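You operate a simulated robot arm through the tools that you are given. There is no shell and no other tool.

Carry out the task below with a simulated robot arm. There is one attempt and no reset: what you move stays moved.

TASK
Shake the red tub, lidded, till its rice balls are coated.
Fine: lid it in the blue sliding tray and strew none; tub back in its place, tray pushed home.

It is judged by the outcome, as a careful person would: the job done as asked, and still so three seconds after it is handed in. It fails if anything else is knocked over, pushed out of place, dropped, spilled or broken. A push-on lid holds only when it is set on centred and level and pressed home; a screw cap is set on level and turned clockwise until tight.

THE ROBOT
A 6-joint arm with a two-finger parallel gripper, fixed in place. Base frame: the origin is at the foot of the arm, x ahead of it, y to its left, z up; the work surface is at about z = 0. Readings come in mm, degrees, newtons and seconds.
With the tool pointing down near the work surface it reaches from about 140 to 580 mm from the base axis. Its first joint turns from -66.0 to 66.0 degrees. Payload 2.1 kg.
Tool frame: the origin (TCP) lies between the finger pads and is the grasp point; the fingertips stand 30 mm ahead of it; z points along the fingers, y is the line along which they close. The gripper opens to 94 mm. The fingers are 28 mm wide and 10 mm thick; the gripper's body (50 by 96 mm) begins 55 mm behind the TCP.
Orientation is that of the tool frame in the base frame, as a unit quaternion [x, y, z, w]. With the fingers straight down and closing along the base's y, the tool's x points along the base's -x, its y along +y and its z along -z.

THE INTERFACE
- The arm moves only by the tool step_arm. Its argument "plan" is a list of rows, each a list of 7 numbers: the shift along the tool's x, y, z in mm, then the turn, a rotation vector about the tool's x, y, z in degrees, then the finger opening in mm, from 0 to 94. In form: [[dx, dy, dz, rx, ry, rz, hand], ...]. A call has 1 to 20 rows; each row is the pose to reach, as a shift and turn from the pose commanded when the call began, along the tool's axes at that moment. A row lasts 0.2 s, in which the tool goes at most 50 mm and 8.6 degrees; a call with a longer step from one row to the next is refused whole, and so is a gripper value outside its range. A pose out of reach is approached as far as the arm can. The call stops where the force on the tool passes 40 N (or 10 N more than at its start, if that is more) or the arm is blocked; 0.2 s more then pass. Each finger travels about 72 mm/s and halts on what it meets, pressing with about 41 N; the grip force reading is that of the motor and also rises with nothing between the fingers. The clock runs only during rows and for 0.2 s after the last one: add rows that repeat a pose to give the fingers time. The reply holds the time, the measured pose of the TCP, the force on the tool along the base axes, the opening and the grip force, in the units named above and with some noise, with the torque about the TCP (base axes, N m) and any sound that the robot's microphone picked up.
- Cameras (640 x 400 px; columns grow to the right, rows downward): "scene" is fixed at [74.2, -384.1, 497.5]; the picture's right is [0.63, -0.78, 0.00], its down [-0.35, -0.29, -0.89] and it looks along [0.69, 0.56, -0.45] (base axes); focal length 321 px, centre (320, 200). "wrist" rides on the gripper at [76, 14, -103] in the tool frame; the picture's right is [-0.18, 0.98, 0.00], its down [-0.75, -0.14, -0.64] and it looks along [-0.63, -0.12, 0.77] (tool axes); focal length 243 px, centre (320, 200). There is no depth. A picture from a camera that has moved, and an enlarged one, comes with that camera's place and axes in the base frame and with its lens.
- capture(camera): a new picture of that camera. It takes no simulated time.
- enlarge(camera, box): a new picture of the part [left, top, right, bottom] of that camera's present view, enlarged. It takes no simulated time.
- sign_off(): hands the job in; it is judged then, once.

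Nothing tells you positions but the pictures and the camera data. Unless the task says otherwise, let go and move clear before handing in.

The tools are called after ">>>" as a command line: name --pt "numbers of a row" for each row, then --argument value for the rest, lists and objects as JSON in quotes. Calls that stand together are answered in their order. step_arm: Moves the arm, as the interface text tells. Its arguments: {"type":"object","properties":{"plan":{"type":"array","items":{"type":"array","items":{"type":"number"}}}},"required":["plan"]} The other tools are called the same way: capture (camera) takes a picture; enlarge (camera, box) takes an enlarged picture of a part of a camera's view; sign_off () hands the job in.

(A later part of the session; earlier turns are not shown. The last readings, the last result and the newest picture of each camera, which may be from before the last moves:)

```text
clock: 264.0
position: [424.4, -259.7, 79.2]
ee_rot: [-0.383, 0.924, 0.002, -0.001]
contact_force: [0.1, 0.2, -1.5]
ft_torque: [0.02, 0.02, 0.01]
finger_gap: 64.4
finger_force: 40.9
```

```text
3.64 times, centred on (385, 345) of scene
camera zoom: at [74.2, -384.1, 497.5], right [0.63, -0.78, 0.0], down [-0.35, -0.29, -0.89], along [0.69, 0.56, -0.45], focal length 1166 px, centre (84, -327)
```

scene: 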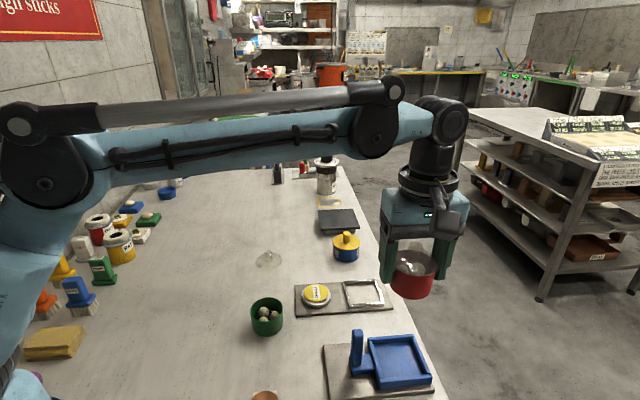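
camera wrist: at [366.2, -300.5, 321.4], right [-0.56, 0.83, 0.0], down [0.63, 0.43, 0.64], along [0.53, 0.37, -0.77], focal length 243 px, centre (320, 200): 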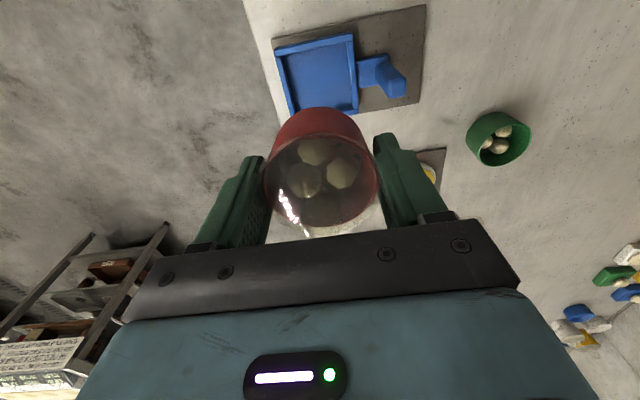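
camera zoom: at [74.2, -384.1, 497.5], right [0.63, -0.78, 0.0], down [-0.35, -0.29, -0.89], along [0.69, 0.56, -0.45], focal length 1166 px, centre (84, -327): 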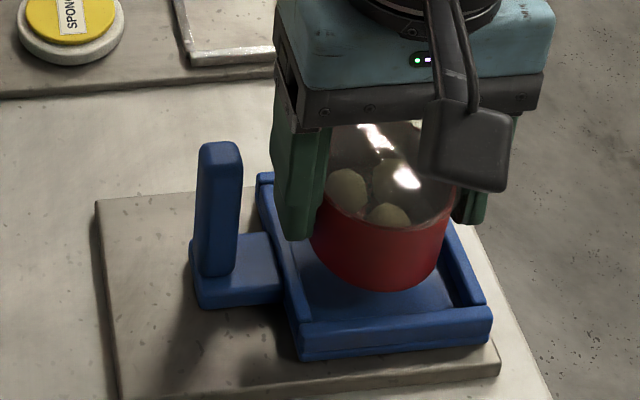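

>>> step_arm --pt "0 1.5 4 0 0 0 0" --pt "0 1.5 9 0 0 0 0" --pt "0 1.5 13 0 0 0 0" --pt "0 1.5 15 0 0 0 0"

>>> enlarge --camera "wrist" --box '[230, 60, 410, 200]'

>>> step_arm --pt "0 0 1 0 0 0 0" --pt "0 0 2 0 0 0 0"

```text
clock: 265.0
position: [426.4, -259.3, 62.9]
ee_rot: [-0.383, 0.924, 0.002, 0.0]
contact_force: [-0.1, 0.0, -1.3]
ft_torque: [-0.02, -0.03, 0.0]
finger_gap: 64.6
finger_force: 41.0
```

```text
2.86 times, centred on (320, 130) of wrist
camera zoom: at [363.3, -301.7, 165.1], right [-0.56, 0.83, 0.0], down [0.63, 0.43, 0.64], along [0.53, 0.37, -0.77], focal length 693 px, centre (320, 400)
```

zoom: 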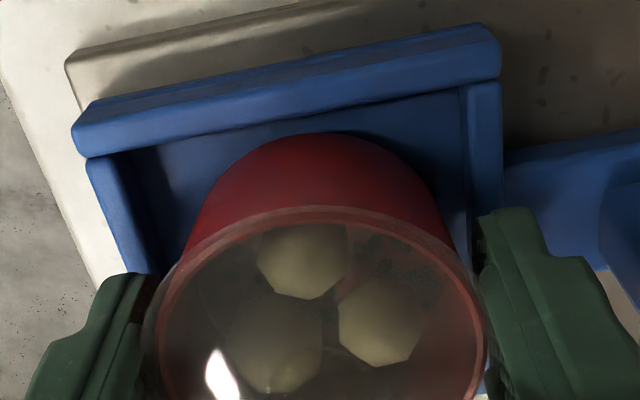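

```text
clock: 265.6
position: [425.9, -258.3, 60.4]
ee_rot: [-0.383, 0.924, 0.001, 0.001]
contact_force: [-0.2, 0.2, -1.5]
ft_torque: [0.02, 0.01, 0.01]
finger_gap: 64.4
finger_force: 40.8
```

>>> step_arm --pt "0 0 1 0 0 0 0" --pt "0 0 2 0 0 0 0"

>>> step_arm --pt "0 0 1 0 0 0 0" --pt "0 0 2 0 0 0 0"

```text
clock: 266.2
position: [426.2, -258.2, 60.4]
ee_rot: [-0.383, 0.924, 0.002, -0.001]
contact_force: [-2.2, -2.2, 12.2]
ft_torque: [0.13, -0.15, 0.02]
finger_gap: 64.3
finger_force: 41.0
```

```text
clock: 266.8
position: [425.5, -259.2, 59.7]
ee_rot: [-0.384, 0.924, 0.001, -0.001]
contact_force: [-0.3, -0.6, 10.0]
ft_torque: [0.18, -0.27, 0.02]
finger_gap: 64.1
finger_force: 41.0
stopped in row 2: the force on the tool passed its limit at 41 N (the readings are from after the stop); the commanded pose is now the measured one
```

The tub is seated in the tray. I'll release it and look.

>>> step_arm --pt "0 0 -1 0 0 0 40" --pt "0 0 -1.5 0 0 0 66" --pt "0 0 -2.5 0 0 0 70" --pt "0 0 -2.5 0 0 0 74" --pt "0 0 -10 0 0 0 74" --pt "0 0 -40 0 0 0 74" --pt "0 0 -80 0 0 0 74" --pt "0 0 -95 0 0 0 74" --pt "0 0 -95 0 0 0 74"

>>> capture --camera "wrist"

>>> enlarge --camera "wrist" --box '[230, 40, 410, 180]'

>>> enlarge --camera "scene" --box '[340, 310, 450, 400]'

```text
clock: 268.8
position: [424.4, -259.0, 155.2]
ee_rot: [-0.381, 0.924, 0.002, -0.001]
contact_force: [0.2, 0.0, -0.5]
ft_torque: [0.0, -0.02, 0.05]
finger_gap: 73.7
finger_force: 0.1
```

```text
taken
camera wrist: at [362.3, -302.3, 256.5], right [-0.56, 0.83, 0.0], down [0.63, 0.43, 0.64], along [0.53, 0.36, -0.77], focal length 243 px, centre (320, 200)
```

wrist: 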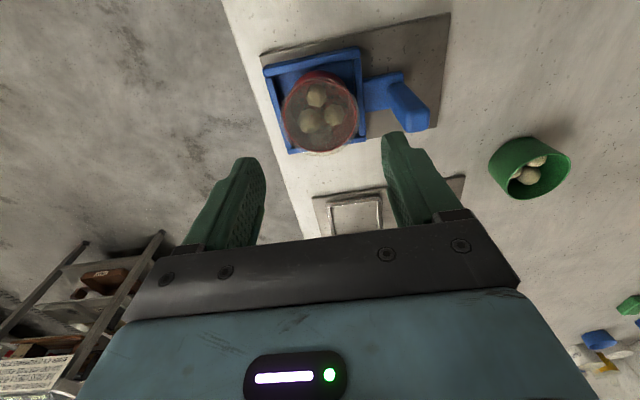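

```text
2.86 times, centred on (320, 110) of wrist
camera zoom: at [362.3, -302.3, 256.5], right [-0.56, 0.83, 0.0], down [0.63, 0.43, 0.64], along [0.53, 0.36, -0.77], focal length 693 px, centre (320, 457)
```

zoom: 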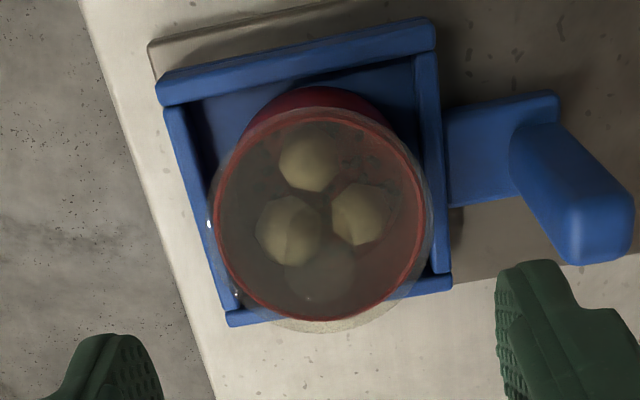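

```text
4.44 times, centred on (395, 355) of scene
camera zoom: at [74.2, -384.1, 497.5], right [0.63, -0.78, 0.0], down [-0.35, -0.29, -0.89], along [0.69, 0.56, -0.45], focal length 1425 px, centre (-13, -489)
```

zoom: 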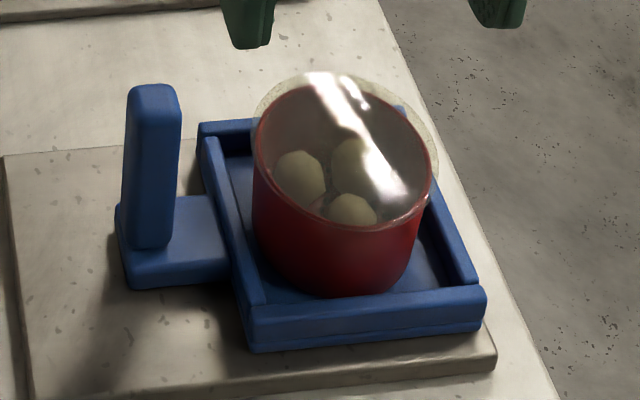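

>>> enlarge --camera "scene" --box '[380, 310, 450, 380]'

```text
5.71 times, centred on (415, 345) of scene
camera zoom: at [74.2, -384.1, 497.5], right [0.63, -0.78, 0.0], down [-0.35, -0.29, -0.89], along [0.69, 0.56, -0.45], focal length 1832 px, centre (-223, -629)
```

zoom: 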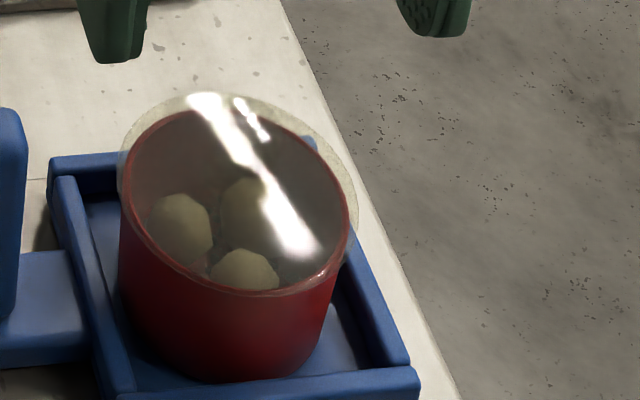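

The tub is seated in the tray. I'll press the lid down firmly again with the fingertips on either side of the knob, and listen for another snap.

>>> step_arm --pt "-1 0 10 0 0 0 50" --pt "-1 0 25 0 0 0 30" --pt "-1 0 40 0 0 0 26" --pt "-1 0 52 0 0 0 26" --pt "-1 0 55 0 0 0 26" --pt "-1 0 55 0 0 0 26"

>>> enlarge --camera "wrist" --box '[230, 80, 410, 220]'

>>> step_arm --pt "0 0 1 0 0 0 26" --pt "0 0 2 0 0 0 26" --pt "0 0 3 0 0 0 26" --pt "0 0 4 0 0 0 26" --pt "0 0 5 0 0 0 26" --pt "0 0 6 0 0 0 26" --pt "0 0 7 0 0 0 26"

```text
clock: 270.2
position: [427.0, -257.8, 98.6]
ee_rot: [-0.382, 0.924, 0.001, -0.001]
contact_force: [-0.1, -0.2, 0.1]
ft_torque: [-0.01, 0.01, 0.0]
finger_gap: 26.2
finger_force: 0.1
```

```text
2.86 times, centred on (320, 150) of wrist
camera zoom: at [364.1, -300.8, 201.1], right [-0.56, 0.83, 0.0], down [0.63, 0.43, 0.64], along [0.53, 0.36, -0.77], focal length 693 px, centre (320, 343)
```

zoom: 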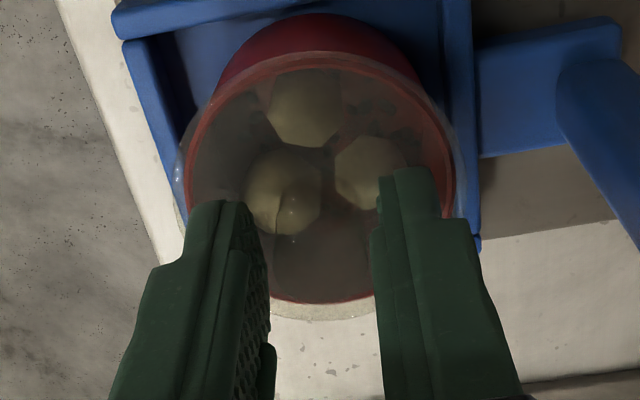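

```text
clock: 271.8
position: [426.4, -258.2, 94.4]
ee_rot: [-0.382, 0.924, 0.001, 0.0]
contact_force: [0.4, -1.1, 10.6]
ft_torque: [-0.05, 0.0, 0.0]
finger_gap: 26.1
finger_force: 0.1
```

>>> step_arm --pt "0 0 0.5 0 0 0 26" --pt "0 0 1 0 0 0 26" --pt "0 0 1.5 0 0 0 26" --pt "0 0 2 0 0 0 26"

>>> step_arm --pt "0 0 0.7 0 0 0 26" --pt "0 0 1.4 0 0 0 26" --pt "0 0 2 0 0 0 26"

```text
clock: 272.5
position: [425.6, -257.9, 94.0]
ee_rot: [-0.382, 0.924, 0.002, -0.001]
contact_force: [0.4, 0.3, 14.3]
ft_torque: [-0.01, -0.01, 0.01]
finger_gap: 26.0
finger_force: 0.1
stopped in row 3: the force on the tool passed its limit at 42 N (the readings are from after the stop); the commanded pose is now the measured one
```

```text
clock: 273.2
position: [426.4, -258.5, 93.6]
ee_rot: [-0.382, 0.924, 0.001, -0.001]
contact_force: [-1.0, 0.2, 14.3]
ft_torque: [-0.05, -0.03, 0.0]
finger_gap: 26.2
finger_force: 0.0
stopped in row 3: the force on the tool passed its limit at 42 N (the readings are from after the stop); the commanded pose is now the measured one
```

The lid is fully home. It doesn't move under more than 40 N, and there was no second snap. Looking back, the balls seem slightly darker since the one time I tipped the tub nearly upside down, so tumbling may be what counts. I'll re-grip, then turn it over repeatedly.

>>> step_arm --pt "0 0 -10 0 0 0 30" --pt "0 0 -30 0 0 0 50" --pt "0 0 -50 0 0 0 76" --pt "0 0 -50 0 0 0 76"

>>> enlarge --camera "wrist" --box '[230, 60, 410, 200]'

>>> enlarge --camera "wrist" --box '[295, 90, 345, 130]'

```text
clock: 274.2
position: [428.3, -257.5, 143.1]
ee_rot: [-0.382, 0.924, 0.002, 0.0]
contact_force: [0.0, 0.3, 0.4]
ft_torque: [-0.04, -0.01, -0.02]
finger_gap: 75.9
finger_force: 0.1
```

```text
2.86 times, centred on (320, 130) of wrist
camera zoom: at [365.1, -300.4, 244.8], right [-0.56, 0.83, 0.0], down [0.64, 0.43, 0.64], along [0.53, 0.36, -0.77], focal length 693 px, centre (320, 400)
```

zoom: 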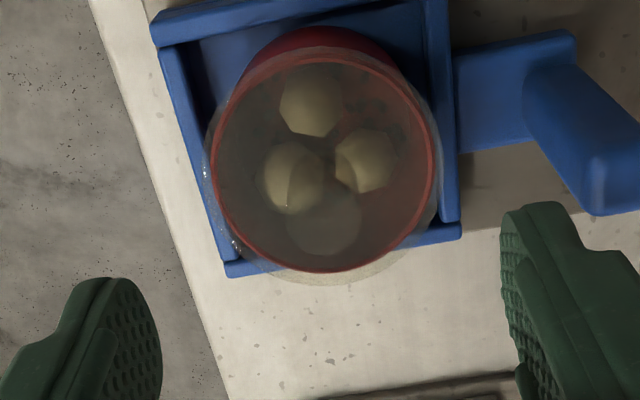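

```text
10.00 times, centred on (320, 110) of wrist
camera zoom: at [365.1, -300.4, 244.8], right [-0.56, 0.83, 0.0], down [0.64, 0.43, 0.64], along [0.53, 0.36, -0.77], focal length 2426 px, centre (320, 1100)
```

zoom: 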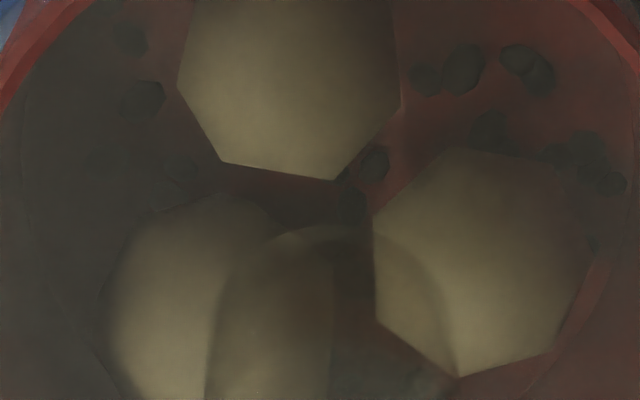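

>>> step_arm --pt "0 0.6 20 0 0 0 76" --pt "0 0.6 45 0 0 0 76" --pt "0 0.6 68 0 0 0 76" --pt "0 0.6 80 0 0 0 76" --pt "0 0.6 83 0 0 0 76" --pt "0 0.6 83 0 0 0 68" --pt "0 0.6 83 0 0 0 60" --pt "0 0.6 83 0 0 0 30" --pt "0 0.6 83 0 0 0 0" --pt "0 0.6 83 0 0 0 0"

>>> step_arm --pt "0 0 -2 0 0 0 0" --pt "0 0 -8 0 0 0 0" --pt "0 0 -20 0 0 0 0" --pt "0 0 -40 0 0 0 0" --pt "0 0 -70 0 0 0 0" --pt "0 0 -105 0 0 0 0" --pt "0 0 -140 0 0 0 0" --pt "0 0 -170 0 0 0 0" --pt "0 0 -190 0 0 0 0" --pt "0 0 -190 0 0 0 0"

>>> capture --camera "wrist"

>>> capture --camera "scene"

```text
clock: 276.4
position: [425.4, -256.6, 59.8]
ee_rot: [-0.382, 0.924, 0.001, -0.001]
contact_force: [0.4, 0.0, -0.7]
ft_torque: [-0.02, 0.0, 0.01]
finger_gap: 63.9
finger_force: 40.7
```

```text
clock: 278.6
position: [426.4, -259.3, 249.5]
ee_rot: [-0.382, 0.924, 0.001, -0.001]
contact_force: [0.4, 0.9, -0.7]
ft_torque: [0.01, 0.02, 0.02]
finger_gap: 64.4
finger_force: 40.8
```

```text
taken
camera wrist: at [364.6, -302.3, 351.1], right [-0.56, 0.83, 0.0], down [0.64, 0.43, 0.64], along [0.53, 0.36, -0.77], focal length 243 px, centre (320, 200)
```

wrist: 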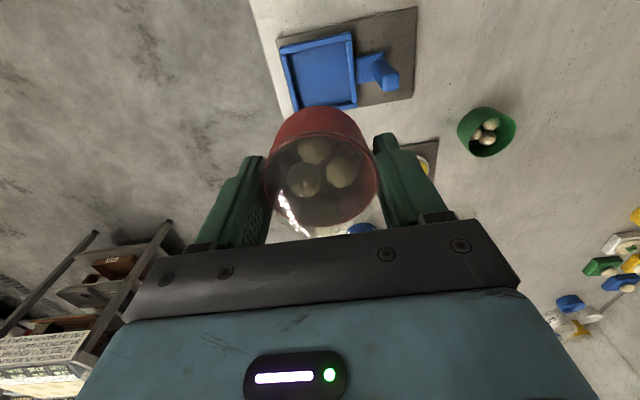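

```text
taken
```

scene: 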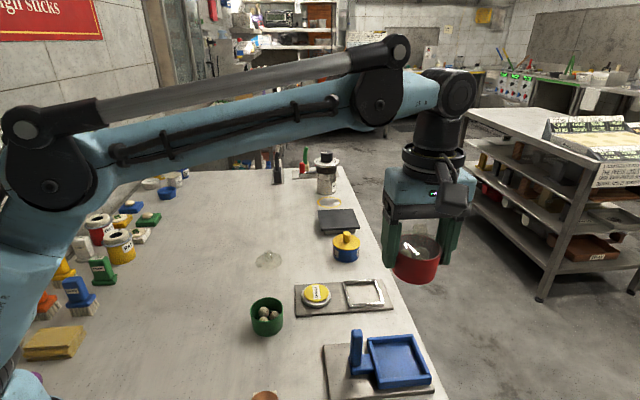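

I have it in hand again. I'll move to open space, high up, and do full tumbles.

>>> step_arm --pt "-15 20 -15 0 0 0 0" --pt "-38 49 -30 0 0 0 0" --pt "-61 79 -45 0 0 0 0" --pt "-84 109 -60 0 0 0 0" --pt "-107 139 -75 0 0 0 0" --pt "-130 169 -85 0 0 0 0" --pt "-153 198 -95 0 0 0 0" --pt "-170 220 -100 0 0 0 0" --pt "-177.8 230.1 -100 0 0 0 0" --pt "-177.8 230.1 -100 0 0 0 0"

>>> step_arm --pt "0 0 0 5.8 -5.8 0 0" --pt "0 0 0 11.6 -11.6 0 0" --pt "0 0 0 17.4 -17.4 0 0" --pt "0 0 0 23.2 -23.2 0 0" --pt "0 0 0 29 -29 0 0" --pt "0 0 0 34.8 -34.8 0 0" --pt "0 0 0 40.6 -40.6 0 0" --pt "0 0 0 46.4 -46.4 0 0" --pt "0 0 0 52.2 -52.2 0 0" --pt "0 0 0 58 -58 0 0" --pt "0 0 0 63.6 -63.6 0 0"

>>> step_arm --pt "0 0 0 5.8 -5.8 0 0" --pt "0 0 0 11.6 -11.6 0 0" --pt "0 0 0 17.4 -17.4 0 0" --pt "0 0 0 23.2 -23.2 0 0" --pt "0 0 0 29 -29 0 0"

>>> capture --camera "wrist"

>>> capture --camera "scene"

```text
clock: 280.8
position: [390.4, 33.0, 351.7]
ee_rot: [-0.382, 0.924, 0.001, -0.001]
contact_force: [0.5, 0.1, -0.8]
ft_torque: [-0.01, -0.02, -0.01]
finger_gap: 64.2
finger_force: 41.6
```

```text
clock: 283.2
position: [390.9, 29.4, 350.5]
ee_rot: [-0.272, 0.664, -0.266, 0.643]
contact_force: [0.0, -1.2, -1.0]
ft_torque: [0.03, 0.02, -0.02]
finger_gap: 64.2
finger_force: 40.4
```

```text
clock: 284.4
position: [385.6, 51.1, 349.5]
ee_rot: [-0.153, 0.388, -0.351, 0.839]
contact_force: [-0.2, -0.3, -1.0]
ft_torque: [-0.02, 0.02, -0.01]
finger_gap: 64.2
finger_force: 40.8
out of reach, approached as far as the arm can: row 4, 5
```

```text
taken
camera wrist: at [349.9, 10.9, 234.0], right [0.38, 0.83, -0.42], down [-0.89, 0.44, 0.07], along [0.24, 0.35, 0.91], focal length 243 px, centre (320, 200)
```

wrist: 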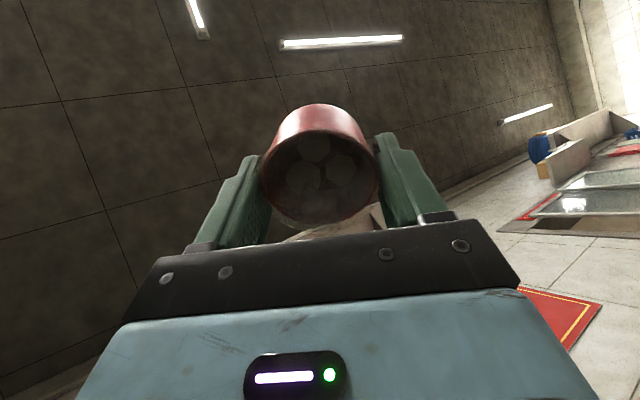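

```text
taken
```

scene: 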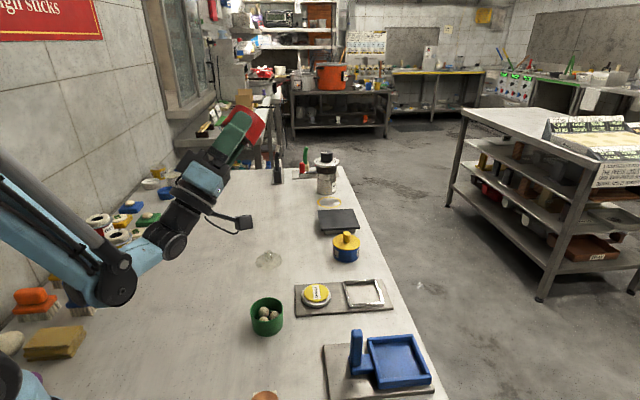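

The tub is tipped about 130°. I'll rock it repeatedly through horizontal, between about 60° and 125°, then check it.

>>> step_arm --pt "0 0 0 -5.9 5.9 0 0" --pt "0 0 0 -11.8 11.8 0 0" --pt "0 0 0 -17.7 17.7 0 0" --pt "0 0 0 -23.6 23.6 0 0" --pt "0 0 0 -29.5 29.5 0 0" --pt "0 0 0 -35.4 35.4 0 0" --pt "0 0 0 -41.3 41.3 0 0" --pt "0 0 0 -47.2 47.2 0 0" --pt "0 0 0 -41.3 41.3 0 0" --pt "0 0 0 -35.4 35.4 0 0" --pt "0 0 0 -29.5 29.5 0 0" --pt "0 0 0 -23.6 23.6 0 0" --pt "0 0 0 -17.7 17.7 0 0" --pt "0 0 0 -11.8 11.8 0 0" --pt "0 0 0 -8 8 0 0"

>>> step_arm --pt "0 0 0 -5.9 5.9 0 0" --pt "0 0 0 -11.8 11.8 0 0" --pt "0 0 0 -17.7 17.7 0 0" --pt "0 0 0 -23.6 23.6 0 0" --pt "0 0 0 -29.5 29.5 0 0" --pt "0 0 0 -35.4 35.4 0 0" --pt "0 0 0 -29.5 29.5 0 0" --pt "0 0 0 -23.6 23.6 0 0" --pt "0 0 0 -17.7 17.7 0 0" --pt "0 0 0 -11.8 11.8 0 0" --pt "0 0 0 -5.9 5.9 0 0" --pt "0 0 0 0 0 0 0" --pt "0 0 0 -5.9 5.9 0 0" --pt "0 0 0 -11.8 11.8 0 0" --pt "0 0 0 -17.7 17.7 0 0" --pt "0 0 0 -23.6 23.6 0 0" --pt "0 0 0 -29.5 29.5 0 0" --pt "0 0 0 -35.4 35.4 0 0"

>>> enlarge --camera "wrist" --box '[240, 100, 400, 240]'

>>> capture --camera "scene"

```text
clock: 287.6
position: [386.0, 53.2, 350.0]
ee_rot: [-0.191, 0.465, -0.33, 0.798]
contact_force: [0.0, 0.3, -1.1]
ft_torque: [0.03, 0.03, 0.01]
finger_gap: 64.2
finger_force: 40.8
```

```text
clock: 291.4
position: [385.9, 52.5, 350.9]
ee_rot: [-0.314, 0.76, -0.217, 0.526]
contact_force: [-0.9, 0.0, -1.7]
ft_torque: [0.02, 0.01, -0.02]
finger_gap: 64.4
finger_force: 40.7
```

```text
2.86 times, centred on (320, 170) of wrist
camera zoom: at [267.7, 10.1, 326.3], right [-0.2, 0.83, -0.53], down [-0.38, 0.43, 0.82], along [0.9, 0.36, 0.23], focal length 693 px, centre (320, 286)
```

zoom: 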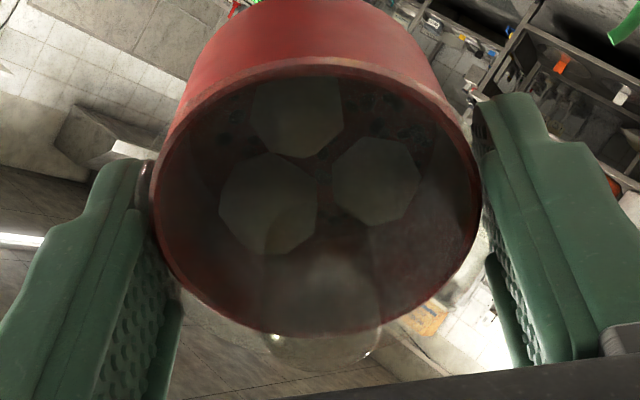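

```text
taken
```

scene: 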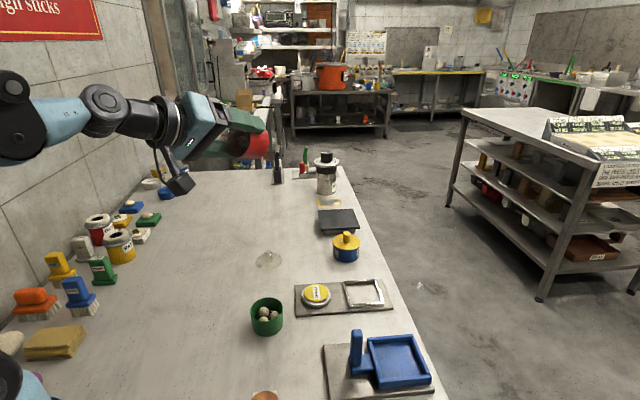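

>>> step_arm --pt "0 0 0 -5.9 5.9 0 0" --pt "0 0 0 -11.8 11.8 0 0" --pt "0 0 0 -17.7 17.7 0 0" --pt "0 0 0 -23.6 23.6 0 0" --pt "0 0 0 -29.5 29.5 0 0" --pt "0 0 0 -35.4 35.4 0 0" --pt "0 0 0 -41.3 41.3 0 0" --pt "0 0 0 -46 46 0 0" --pt "0 0 0 -48.9 48.9 0 0" --pt "0 0 0 -48.9 48.9 0 0"

>>> enlarge --camera "wrist" --box '[240, 100, 400, 240]'

```text
clock: 293.6
position: [385.1, 53.3, 351.5]
ee_rot: [-0.383, 0.924, 0.0, 0.002]
contact_force: [0.9, -1.0, -0.9]
ft_torque: [0.0, 0.02, 0.01]
finger_gap: 64.7
finger_force: 41.0
```

```text
2.86 times, centred on (320, 170) of wrist
camera zoom: at [322.1, 10.4, 452.5], right [-0.56, 0.83, 0.0], down [0.63, 0.43, 0.65], along [0.53, 0.36, -0.76], focal length 693 px, centre (320, 286)
```

zoom: 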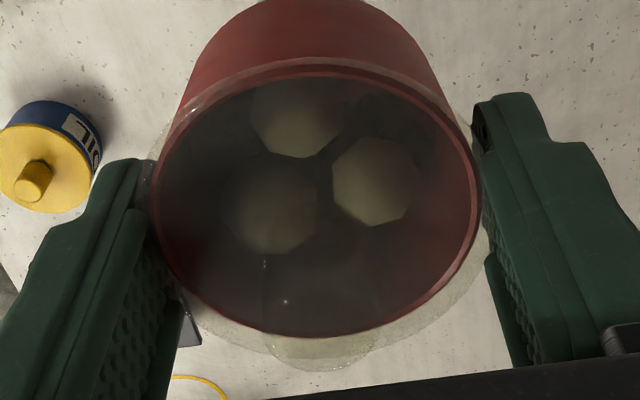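

Tumbling isn't it either. Before going on, I'll take a proper look at the labelled devices on the right side of the table. One has a dial that reads "… STOP", and I should know what it is.

>>> step_arm --pt "15 -20 5 0 0 8.2 0" --pt "35 -42 10 0 0 16.4 0" --pt "55 -64 15 0 0 24.6 0" --pt "75 -86 20 0 0 32.8 0" --pt "95 -108 25 0 0 41 0" --pt "115 -130 30 0 0 49.2 0" --pt "135 -152 35 0 0 57.4 0" --pt "155 -172 40 0 0 65.6 0" --pt "175 -190 45 0 0 73.8 0" --pt "190 -203 50 0 0 82 0" --pt "200 -213 50 0 0 90 0" --pt "200 -213 50 0 0 90 0"

>>> capture --camera "wrist"

>>> enlarge --camera "wrist" --box '[0, 0, 240, 170]'

```text
clock: 296.2
position: [394.0, -239.0, 298.3]
ee_rot: [0.384, 0.923, 0.002, 0.002]
contact_force: [0.2, 0.6, -1.3]
ft_torque: [-0.04, -0.01, -0.01]
finger_gap: 64.4
finger_force: 40.8
```

```text
taken
camera wrist: at [351.8, -173.9, 400.2], right [0.83, 0.56, 0.0], down [0.43, -0.64, 0.64], along [0.36, -0.53, -0.77], focal length 243 px, centre (320, 200)
```

wrist: 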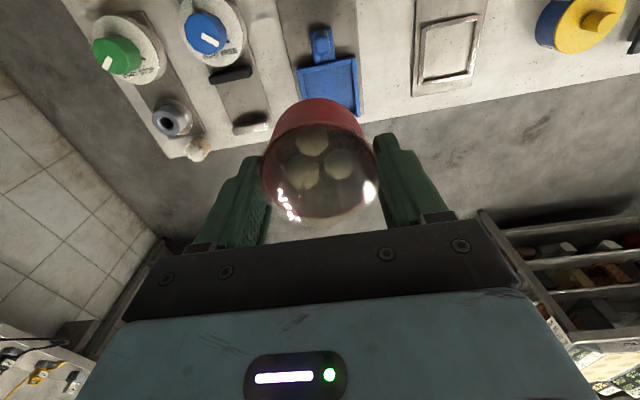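

```text
2.35 times, centred on (120, 85) of wrist
camera zoom: at [351.8, -173.9, 400.2], right [0.83, 0.56, 0.0], down [0.43, -0.64, 0.64], along [0.36, -0.53, -0.77], focal length 571 px, centre (791, 471)
```

zoom: 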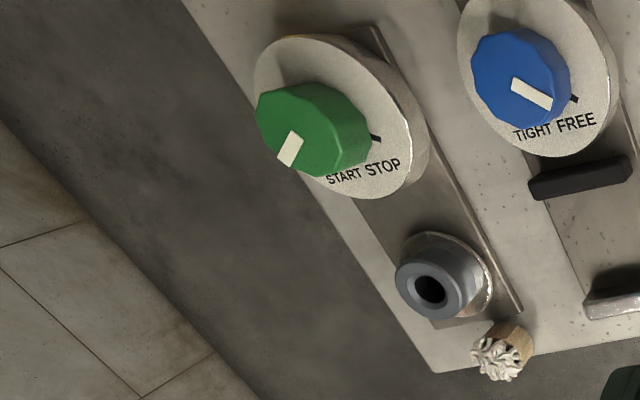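

That is a motor chuck and a vise, neither of them for this job. I'll take the tub back to clear table, set it down, and try gripping higher, so the finger pads may bear on the tub wall as well as the lid.

>>> step_arm --pt "20 14 0 0 0 -8.2 0" --pt "45 32 0 0 0 -16.4 0" --pt "70 50 0 0 0 -24.6 0" --pt "95 68 0 0 0 -32.8 0" --pt "120 86 0 0 0 -41 0" --pt "145 103 0 0 0 -49.2 0" --pt "170 120 0 0 0 -57.4 0" --pt "195 137 0 0 0 -65.6 0" --pt "220 152 0 0 0 -73.8 0" --pt "243 162 0 0 0 -82 0" --pt "257.5 168 0 0 0 -90 0" --pt "257.5 168 0 0 0 -90 0"

>>> step_arm --pt "0 0 30 0 0 0 0" --pt "0 0 75 0 0 0 0" --pt "0 0 120 0 0 0 0" --pt "0 0 165 0 0 0 0" --pt "0 0 205 0 0 0 0" --pt "0 0 230 0 0 0 0" --pt "0 0 242 0 0 0 0" --pt "0 0 242 0 0 0 0"

>>> capture --camera "wrist"

>>> enlarge --camera "scene" --box '[180, 240, 320, 350]'

```text
clock: 298.8
position: [332.7, 61.1, 302.1]
ee_rot: [-0.383, 0.924, 0.0, 0.002]
contact_force: [-0.4, -0.3, -0.6]
ft_torque: [0.01, 0.03, 0.01]
finger_gap: 64.3
finger_force: 41.5
```

```text
clock: 300.6
position: [333.4, 63.3, 58.5]
ee_rot: [-0.382, 0.924, 0.0, 0.003]
contact_force: [0.1, -1.0, -0.3]
ft_torque: [0.0, -0.01, 0.01]
finger_gap: 64.5
finger_force: 40.9
```

```text
taken
camera wrist: at [270.2, 20.4, 160.3], right [-0.56, 0.83, 0.0], down [0.63, 0.43, 0.65], along [0.53, 0.36, -0.76], focal length 243 px, centre (320, 200)
```

wrist: 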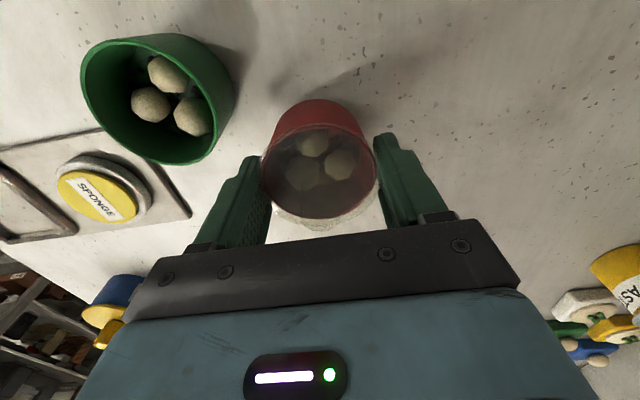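

```text
3.64 times, centred on (250, 295) of scene
camera zoom: at [74.2, -384.1, 497.5], right [0.63, -0.78, 0.0], down [-0.35, -0.29, -0.89], along [0.69, 0.56, -0.45], focal length 1166 px, centre (574, -146)
```

zoom: 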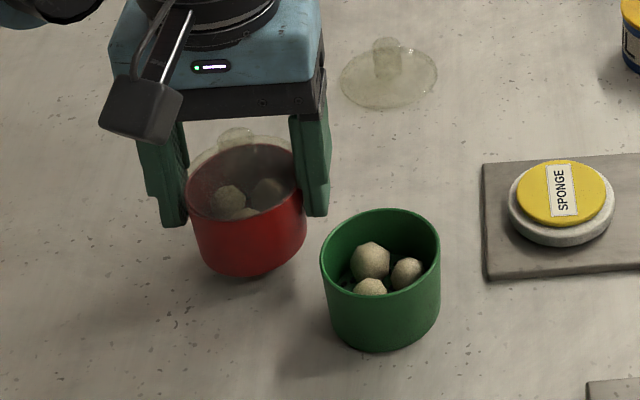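

>>> step_arm --pt "0 0 3 0 0 0 0" --pt "0 0 6 0 0 0 0" --pt "0 0 8 0 0 0 0"

>>> step_arm --pt "0 0 1 0 0 0 0" --pt "0 0 2 0 0 0 0"

>>> step_arm --pt "0 0 1 0 0 0 0" --pt "0 0 2 0 0 0 0"

```text
clock: 301.4
position: [334.1, 63.0, 51.5]
ee_rot: [-0.382, 0.924, 0.0, 0.002]
contact_force: [0.2, -0.1, -1.2]
ft_torque: [0.02, 0.02, -0.05]
finger_gap: 64.3
finger_force: 40.5
```

```text
clock: 302.0
position: [332.3, 63.2, 49.0]
ee_rot: [-0.381, 0.924, 0.001, 0.003]
contact_force: [0.8, 0.2, -1.6]
ft_torque: [0.03, 0.01, -0.02]
finger_gap: 64.4
finger_force: 41.6
```

```text
clock: 302.6
position: [332.6, 63.0, 47.5]
ee_rot: [-0.381, 0.925, 0.001, 0.003]
contact_force: [-1.8, -2.9, 26.6]
ft_torque: [0.48, 0.12, 0.02]
finger_gap: 64.5
finger_force: 40.1
```

>>> step_arm --pt "0 0 -0.5 0 0 0 40" --pt "0 0 -1 0 0 0 66" --pt "0 0 -1 0 0 0 74" --pt "0 0 -4 0 0 0 74" --pt "0 0 -8 0 0 0 74" --pt "0 0 -8 0 0 0 68" --pt "0 0 -8 0 0 0 64" --pt "0 0 -8 0 0 0 58" --pt "0 0 -8 0 0 0 40" --pt "0 0 -8 0 0 0 20" --pt "0 0 -8 0 0 0 20"

>>> enlarge --camera "wrist" --box '[230, 90, 410, 240]'

>>> enlarge --camera "scene" --box '[200, 260, 280, 330]'

```text
clock: 305.0
position: [333.3, 63.0, 54.2]
ee_rot: [-0.382, 0.924, 0.0, 0.004]
contact_force: [-0.9, 0.7, 0.6]
ft_torque: [0.01, 0.01, 0.0]
finger_gap: 62.3
finger_force: 41.1
```

```text
2.67 times, centred on (320, 165) of wrist
camera zoom: at [268.8, 20.1, 155.1], right [-0.56, 0.83, 0.0], down [0.63, 0.43, 0.65], along [0.53, 0.36, -0.76], focal length 647 px, centre (320, 293)
```

zoom: 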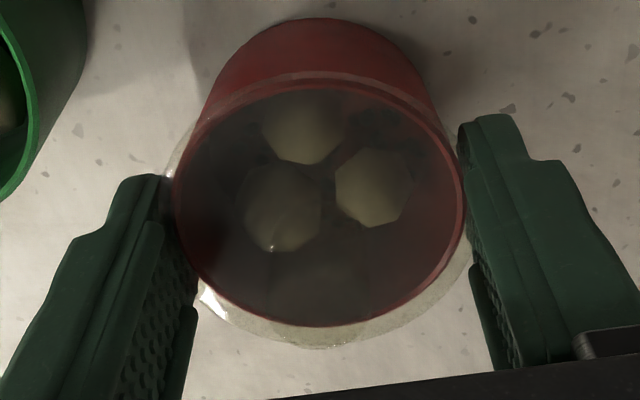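

```text
5.71 times, centred on (240, 295) of scene
camera zoom: at [74.2, -384.1, 497.5], right [0.63, -0.78, 0.0], down [-0.35, -0.29, -0.89], along [0.69, 0.56, -0.45], focal length 1832 px, centre (777, -343)
```

zoom: 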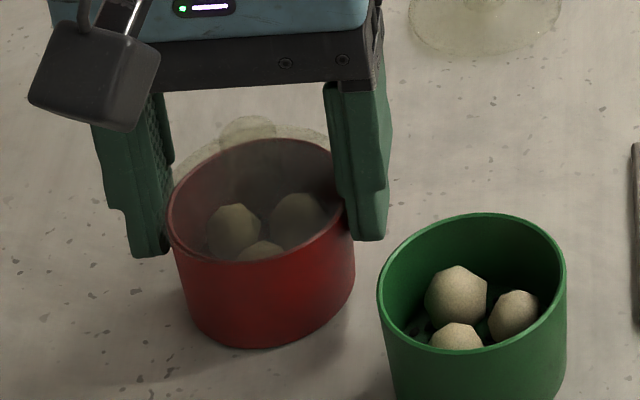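

The gap reads 62.3 mm here, so the pads are on the lid edge and possibly the wall. I'll lift a little with this higher grip and try a short lateral run, low over the table.

>>> step_arm --pt "0 0 -3 0 0 0 0" --pt "0 0 -8 0 0 0 0" --pt "0 0 -15 0 0 0 0" --pt "0 0 -20 0 0 0 0" --pt "0 0 -20 0 0 0 0"

>>> enlarge --camera "wrist" --box '[230, 90, 410, 240]'

>>> enlarge --camera "scene" --box '[200, 250, 280, 320]'

```text
clock: 306.2
position: [334.1, 62.6, 73.5]
ee_rot: [-0.382, 0.924, 0.0, 0.002]
contact_force: [-0.5, -0.5, -0.8]
ft_torque: [0.05, -0.05, 0.03]
finger_gap: 62.4
finger_force: 41.2
```

```text
2.67 times, centred on (320, 165) of wrist
camera zoom: at [269.4, 19.7, 174.2], right [-0.56, 0.83, 0.0], down [0.63, 0.43, 0.65], along [0.53, 0.36, -0.76], focal length 647 px, centre (320, 293)
```

zoom: 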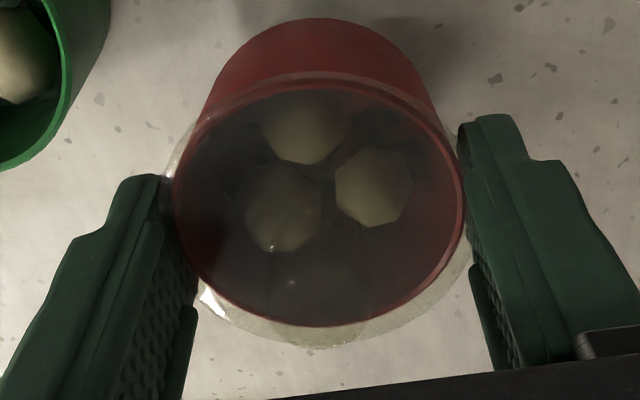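

```text
5.71 times, centred on (240, 285) of scene
camera zoom: at [74.2, -384.1, 497.5], right [0.63, -0.78, 0.0], down [-0.35, -0.29, -0.89], along [0.69, 0.56, -0.45], focal length 1832 px, centre (777, -286)
```

zoom: 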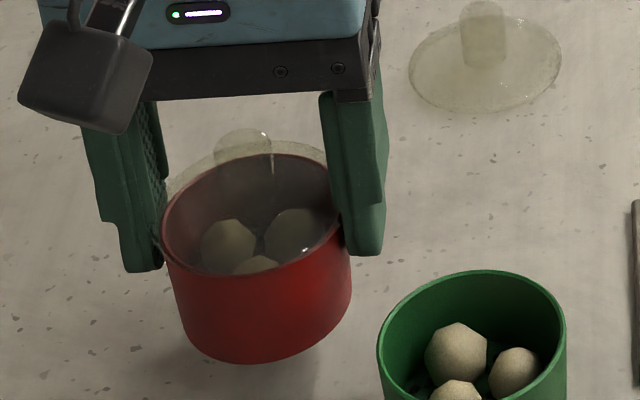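

>>> step_arm --pt "20 0 -5 0 0 0 0" --pt "-20 0 -5 0 0 0 0" --pt "20 0 -5 0 0 0 0" --pt "-20 0 -5 0 0 0 0" --pt "20 0 -5 0 0 0 0" --pt "-20 0 -5 0 0 0 0" --pt "20 0 -5 0 0 0 0" --pt "-20 0 -5 0 0 0 0" --pt "20 0 -5 0 0 0 0" --pt "-20 0 -5 0 0 0 0" --pt "20 0 -5 0 0 0 0" --pt "-20 0 -5 0 0 0 0" --pt "20 0 -5 0 0 0 0" --pt "-20 0 -5 0 0 0 0" --pt "20 0 -5 0 0 0 0" --pt "-20 0 -5 0 0 0 0" --pt "0 0 0 0 0 0 0" --pt "0 0 0 0 0 0 0"

>>> step_arm --pt "0 0 -45 0 0 0 0" --pt "0 0 0 0 0 0 0" --pt "0 0 -45 0 0 0 0" --pt "0 0 0 0 0 0 0" --pt "0 0 -45 0 0 0 0" --pt "0 0 0 0 0 0 0" --pt "0 0 -45 0 0 0 0" --pt "0 0 0 0 0 0 0" --pt "0 0 -45 0 0 0 0" --pt "0 0 0 0 0 0 0" --pt "0 0 -45 0 0 0 0" --pt "0 0 0 0 0 0 0" --pt "0 0 -45 0 0 0 0" --pt "0 0 0 0 0 0 0" --pt "0 0 -45 0 0 0 0" --pt "0 0 -20 0 0 0 0" --pt "0 0 -20 0 0 0 0"

>>> enlarge --camera "wrist" --box '[230, 90, 410, 240]'

```text
clock: 310.0
position: [333.3, 61.9, 76.0]
ee_rot: [-0.382, 0.924, 0.001, 0.003]
contact_force: [0.4, 0.1, -1.0]
ft_torque: [-0.01, -0.01, 0.02]
finger_gap: 62.4
finger_force: 41.1
```

```text
clock: 313.6
position: [332.1, 63.1, 93.7]
ee_rot: [-0.382, 0.924, 0.0, 0.003]
contact_force: [0.3, 0.3, -0.8]
ft_torque: [-0.02, 0.0, 0.01]
finger_gap: 62.4
finger_force: 40.7
```

```text
2.67 times, centred on (320, 165) of wrist
camera zoom: at [268.1, 19.3, 194.8], right [-0.56, 0.83, 0.0], down [0.63, 0.43, 0.65], along [0.53, 0.36, -0.76], focal length 647 px, centre (320, 293)
```

zoom: 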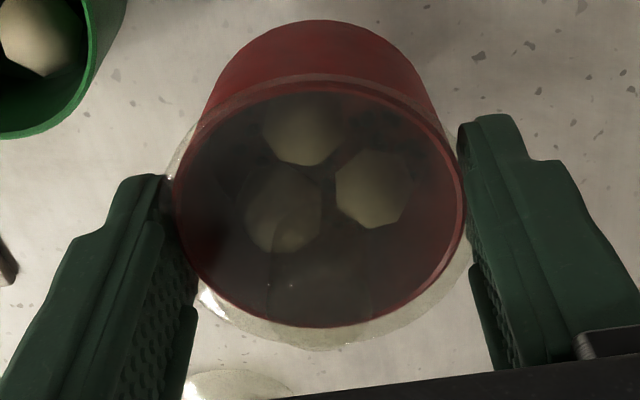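

The higher grip is rock-steady, but there's still no change. I'll set the tub down and repeat the exact knob-held viewpoint from just after lidding, to tell for sure whether the balls have changed at all.

>>> step_arm --pt "0 0 12 0 0 0 0" --pt "0 0 24 0 0 0 0" --pt "0 0 32 0 0 0 0" --pt "0 0 37 0 0 0 0" --pt "0 0 39 0 0 0 0"

>>> step_arm --pt "0 0 1 0 0 0 0" --pt "0 0 1.5 0 0 0 0"

```text
clock: 314.8
position: [331.0, 62.4, 55.6]
ee_rot: [-0.382, 0.924, 0.001, 0.003]
contact_force: [-0.2, -0.5, -1.2]
ft_torque: [0.01, -0.02, 0.01]
finger_gap: 62.5
finger_force: 41.1
```

```text
clock: 315.4
position: [331.3, 63.2, 54.7]
ee_rot: [-0.382, 0.924, 0.002, 0.001]
contact_force: [-1.2, -0.6, 8.8]
ft_torque: [-0.05, -0.04, -0.02]
finger_gap: 62.4
finger_force: 41.0
```

>>> step_arm --pt "0 0 0 0 0 0 40" --pt "0 0 -0.5 0 0 0 66" --pt "0 0 -0.5 0 0 0 80" --pt "0 0 -20 0 0 0 80" --pt "0 0 -55 0 0 0 80" --pt "0 0 -80 0 0 8.2 70" --pt "0 0 -80 0 0 16.4 60" --pt "0 0 -80 0 0 24.6 50" --pt "0 0 -80 0 0 32.8 46" --pt "0 0 -80 0 0 41 46" --pt "0 0 -80 0 0 49.2 46" --pt "0 0 -80 0 0 57.4 46" --pt "0 0 -80 0 0 65.6 46" --pt "0 0 -80 0 0 73.8 46" --pt "0 0 -80 0 0 82 46" --pt "0 0 -80 0 0 90 46" --pt "0 0 -80 0 0 90 46"

>>> capture --camera "wrist"

>>> enlarge --camera "wrist" --box '[230, 50, 410, 190]'

```text
clock: 319.0
position: [332.7, 61.7, 134.0]
ee_rot: [0.384, 0.923, 0.002, 0.001]
contact_force: [0.2, 0.6, 0.4]
ft_torque: [-0.01, 0.03, 0.02]
finger_gap: 46.0
finger_force: 0.0
```

```text
taken
camera wrist: at [289.6, 126.5, 236.2], right [0.83, 0.56, 0.01], down [0.43, -0.64, 0.64], along [0.36, -0.53, -0.77], focal length 243 px, centre (320, 200)
```

wrist: 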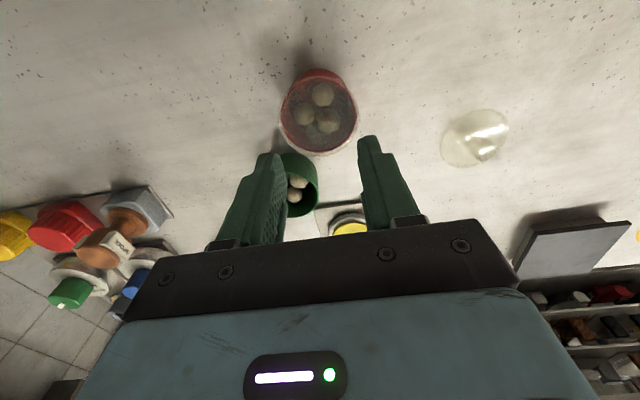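

```text
2.86 times, centred on (320, 120) of wrist
camera zoom: at [289.6, 126.5, 236.2], right [0.83, 0.56, 0.01], down [0.43, -0.64, 0.64], along [0.36, -0.53, -0.77], focal length 693 px, centre (320, 429)
```

zoom: 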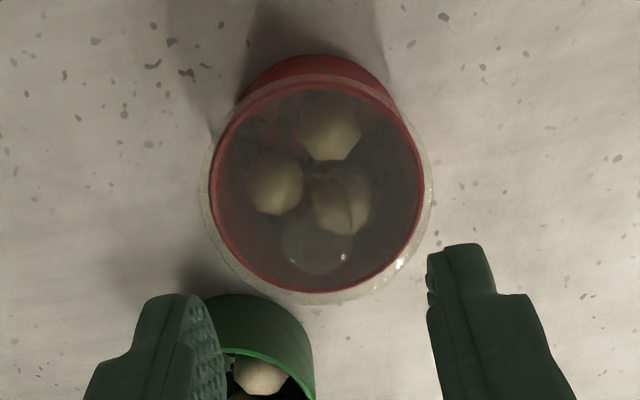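

>>> enlarge --camera "wrist" --box '[295, 85, 345, 125]'

>>> enlarge --camera "scene" --box '[210, 275, 290, 335]'

```text
10.00 times, centred on (320, 105) of wrist
camera zoom: at [289.6, 126.5, 236.2], right [0.83, 0.56, 0.01], down [0.43, -0.64, 0.64], along [0.36, -0.53, -0.77], focal length 2426 px, centre (320, 1150)
```

zoom: 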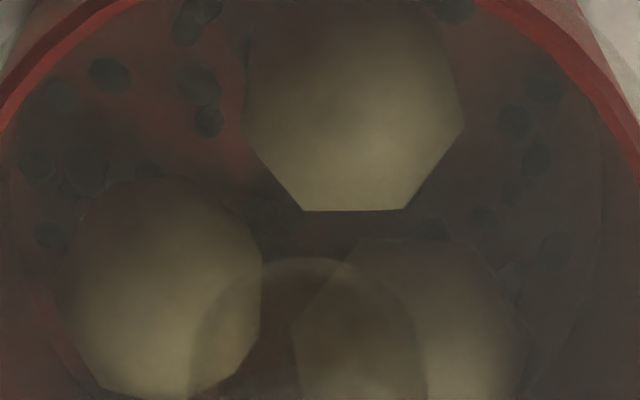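

```text
6.67 times, centred on (250, 305) of scene
camera zoom: at [74.2, -384.1, 497.5], right [0.63, -0.78, 0.0], down [-0.35, -0.29, -0.89], along [0.69, 0.56, -0.45], focal length 2137 px, centre (787, -500)
```

zoom: 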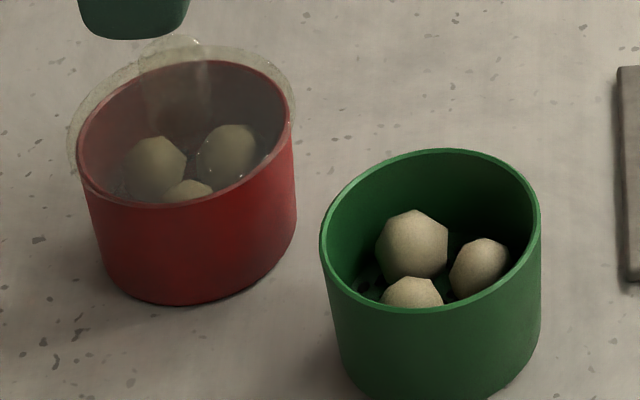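

I have a clean baseline. Next I'll check the grip at other heights. If the fingertips can close on the tub wall just below the lid rim, I'd be holding the tub itself.

>>> step_arm --pt "0 0 0 0 0 -8.2 50" --pt "0 0 0 0 0 -16.4 60" --pt "0 0 0 0 0 -24.6 70" --pt "0 0 0 0 0 -32.8 80" --pt "0 0 0 0 0 -41 80" --pt "0 0 0 0 0 -49.2 80" --pt "0 0 0 0 0 -57.4 80" --pt "0 0 0 0 0 -65.6 80" --pt "0 0 0 0 0 -73.8 80" --pt "0 0 0 0 0 -82 80" --pt "0 0 0 0 0 -90 80" --pt "0 0 25 0 0 -90 80" --pt "0 0 50 0 0 -90 80" --pt "0 0 66 0 0 -90 80" --pt "0 0 68 0 0 -90 80" --pt "0 0 68 0 0 -90 80"

>>> enlarge --camera "scene" --box '[200, 250, 280, 320]'

>>> step_arm --pt "0 0 0 0 0 0 70" --pt "0 0 0 0 0 0 64" --pt "0 0 0 0 0 0 58" --pt "0 0 0 0 0 0 40" --pt "0 0 0 0 0 0 20"

>>> enlarge --camera "scene" --box '[200, 250, 280, 320]'

>>> enlarge --camera "wrist" --box '[230, 90, 410, 240]'

```text
clock: 322.4
position: [330.8, 60.9, 64.4]
ee_rot: [-0.382, 0.924, 0.0, 0.003]
contact_force: [-0.3, -0.1, -0.9]
ft_torque: [-0.04, 0.01, 0.01]
finger_gap: 80.1
finger_force: 0.0
```

```text
5.71 times, centred on (240, 285) of scene
camera zoom: at [74.2, -384.1, 497.5], right [0.63, -0.78, 0.0], down [-0.35, -0.29, -0.89], along [0.69, 0.56, -0.45], focal length 1832 px, centre (777, -286)
```

zoom: 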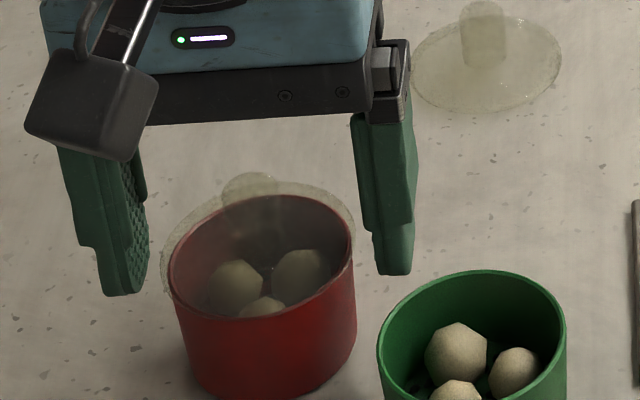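

```text
clock: 323.6
position: [332.6, 61.2, 65.4]
ee_rot: [-0.382, 0.924, 0.001, 0.003]
contact_force: [0.4, 0.4, -1.7]
ft_torque: [-0.02, 0.03, -0.01]
finger_gap: 62.4
finger_force: 41.4
```

```text
5.71 times, centred on (240, 285) of scene
camera zoom: at [74.2, -384.1, 497.5], right [0.63, -0.78, 0.0], down [-0.35, -0.29, -0.89], along [0.69, 0.56, -0.45], focal length 1832 px, centre (777, -286)
```

zoom: 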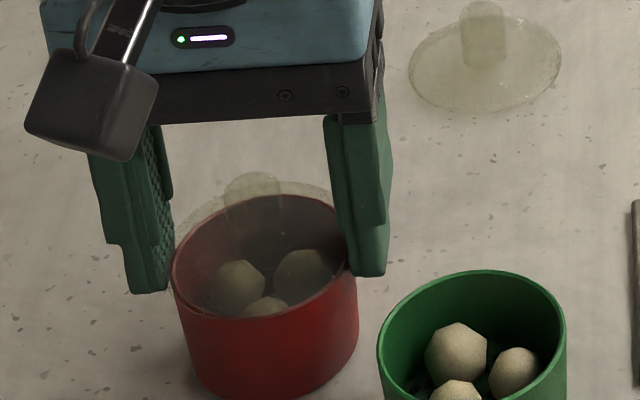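

```text
2.67 times, centred on (320, 165) of wrist
camera zoom: at [268.7, 18.1, 166.1], right [-0.56, 0.83, 0.0], down [0.63, 0.43, 0.65], along [0.53, 0.36, -0.76], focal length 647 px, centre (320, 293)
```

zoom: 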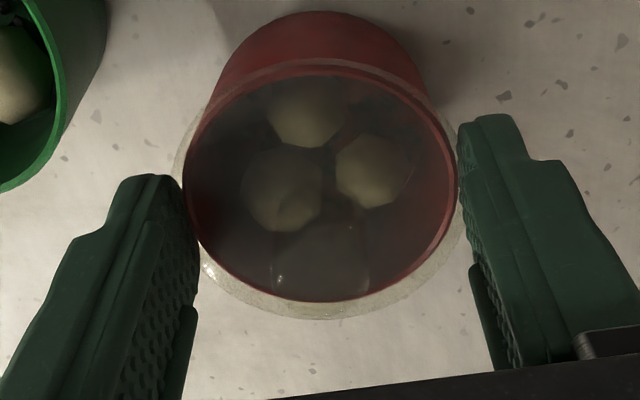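

The gap reads 62.4 mm at this height too, so the lid edge is always what the pads meet and that grip is the only one available. I'll take the steady higher grip and run a long, uninterrupted block of the most vigorous strokes, then compare against the baseline view.

>>> step_arm --pt "0 0 0 0 0 0 50" --pt "0 0 0 0 0 0 68" --pt "0 0 0 0 0 0 76" --pt "0 0 6 0 0 0 76" --pt "0 0 12 0 0 0 76" --pt "0 0 12 0 0 0 66" --pt "0 0 12 0 0 0 58" --pt "0 0 12 0 0 0 30" --pt "0 0 12 0 0 0 0" --pt "0 0 12 0 0 0 0" --pt "0 0 8 0 0 0 0" --pt "0 0 0 0 0 0 0" --pt "0 0 -20 0 0 0 0" --pt "0 0 -50 0 0 0 0" --pt "0 0 -85 0 0 0 0" --pt "0 0 -120 0 0 0 0" --pt "0 0 -140 0 0 0 0"

>>> enlarge --camera "wrist" --box '[230, 90, 410, 240]'

```text
clock: 327.2
position: [330.7, 64.8, 207.0]
ee_rot: [-0.382, 0.924, -0.001, 0.003]
contact_force: [0.1, -0.5, -0.7]
ft_torque: [0.0, 0.02, -0.03]
finger_gap: 62.5
finger_force: 40.8
```

```text
2.67 times, centred on (320, 165) of wrist
camera zoom: at [267.9, 21.8, 308.0], right [-0.56, 0.83, 0.0], down [0.63, 0.43, 0.65], along [0.53, 0.36, -0.76], focal length 647 px, centre (320, 293)
```

zoom: 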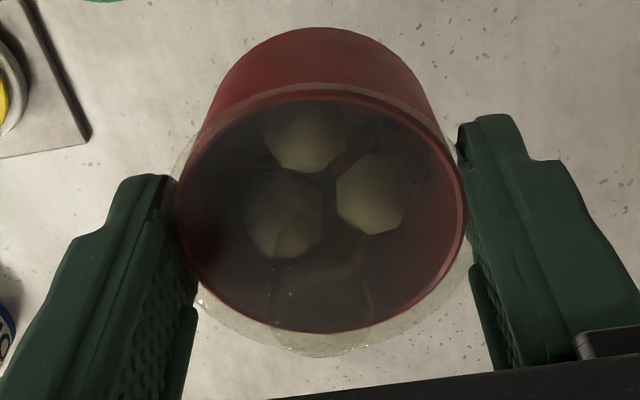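

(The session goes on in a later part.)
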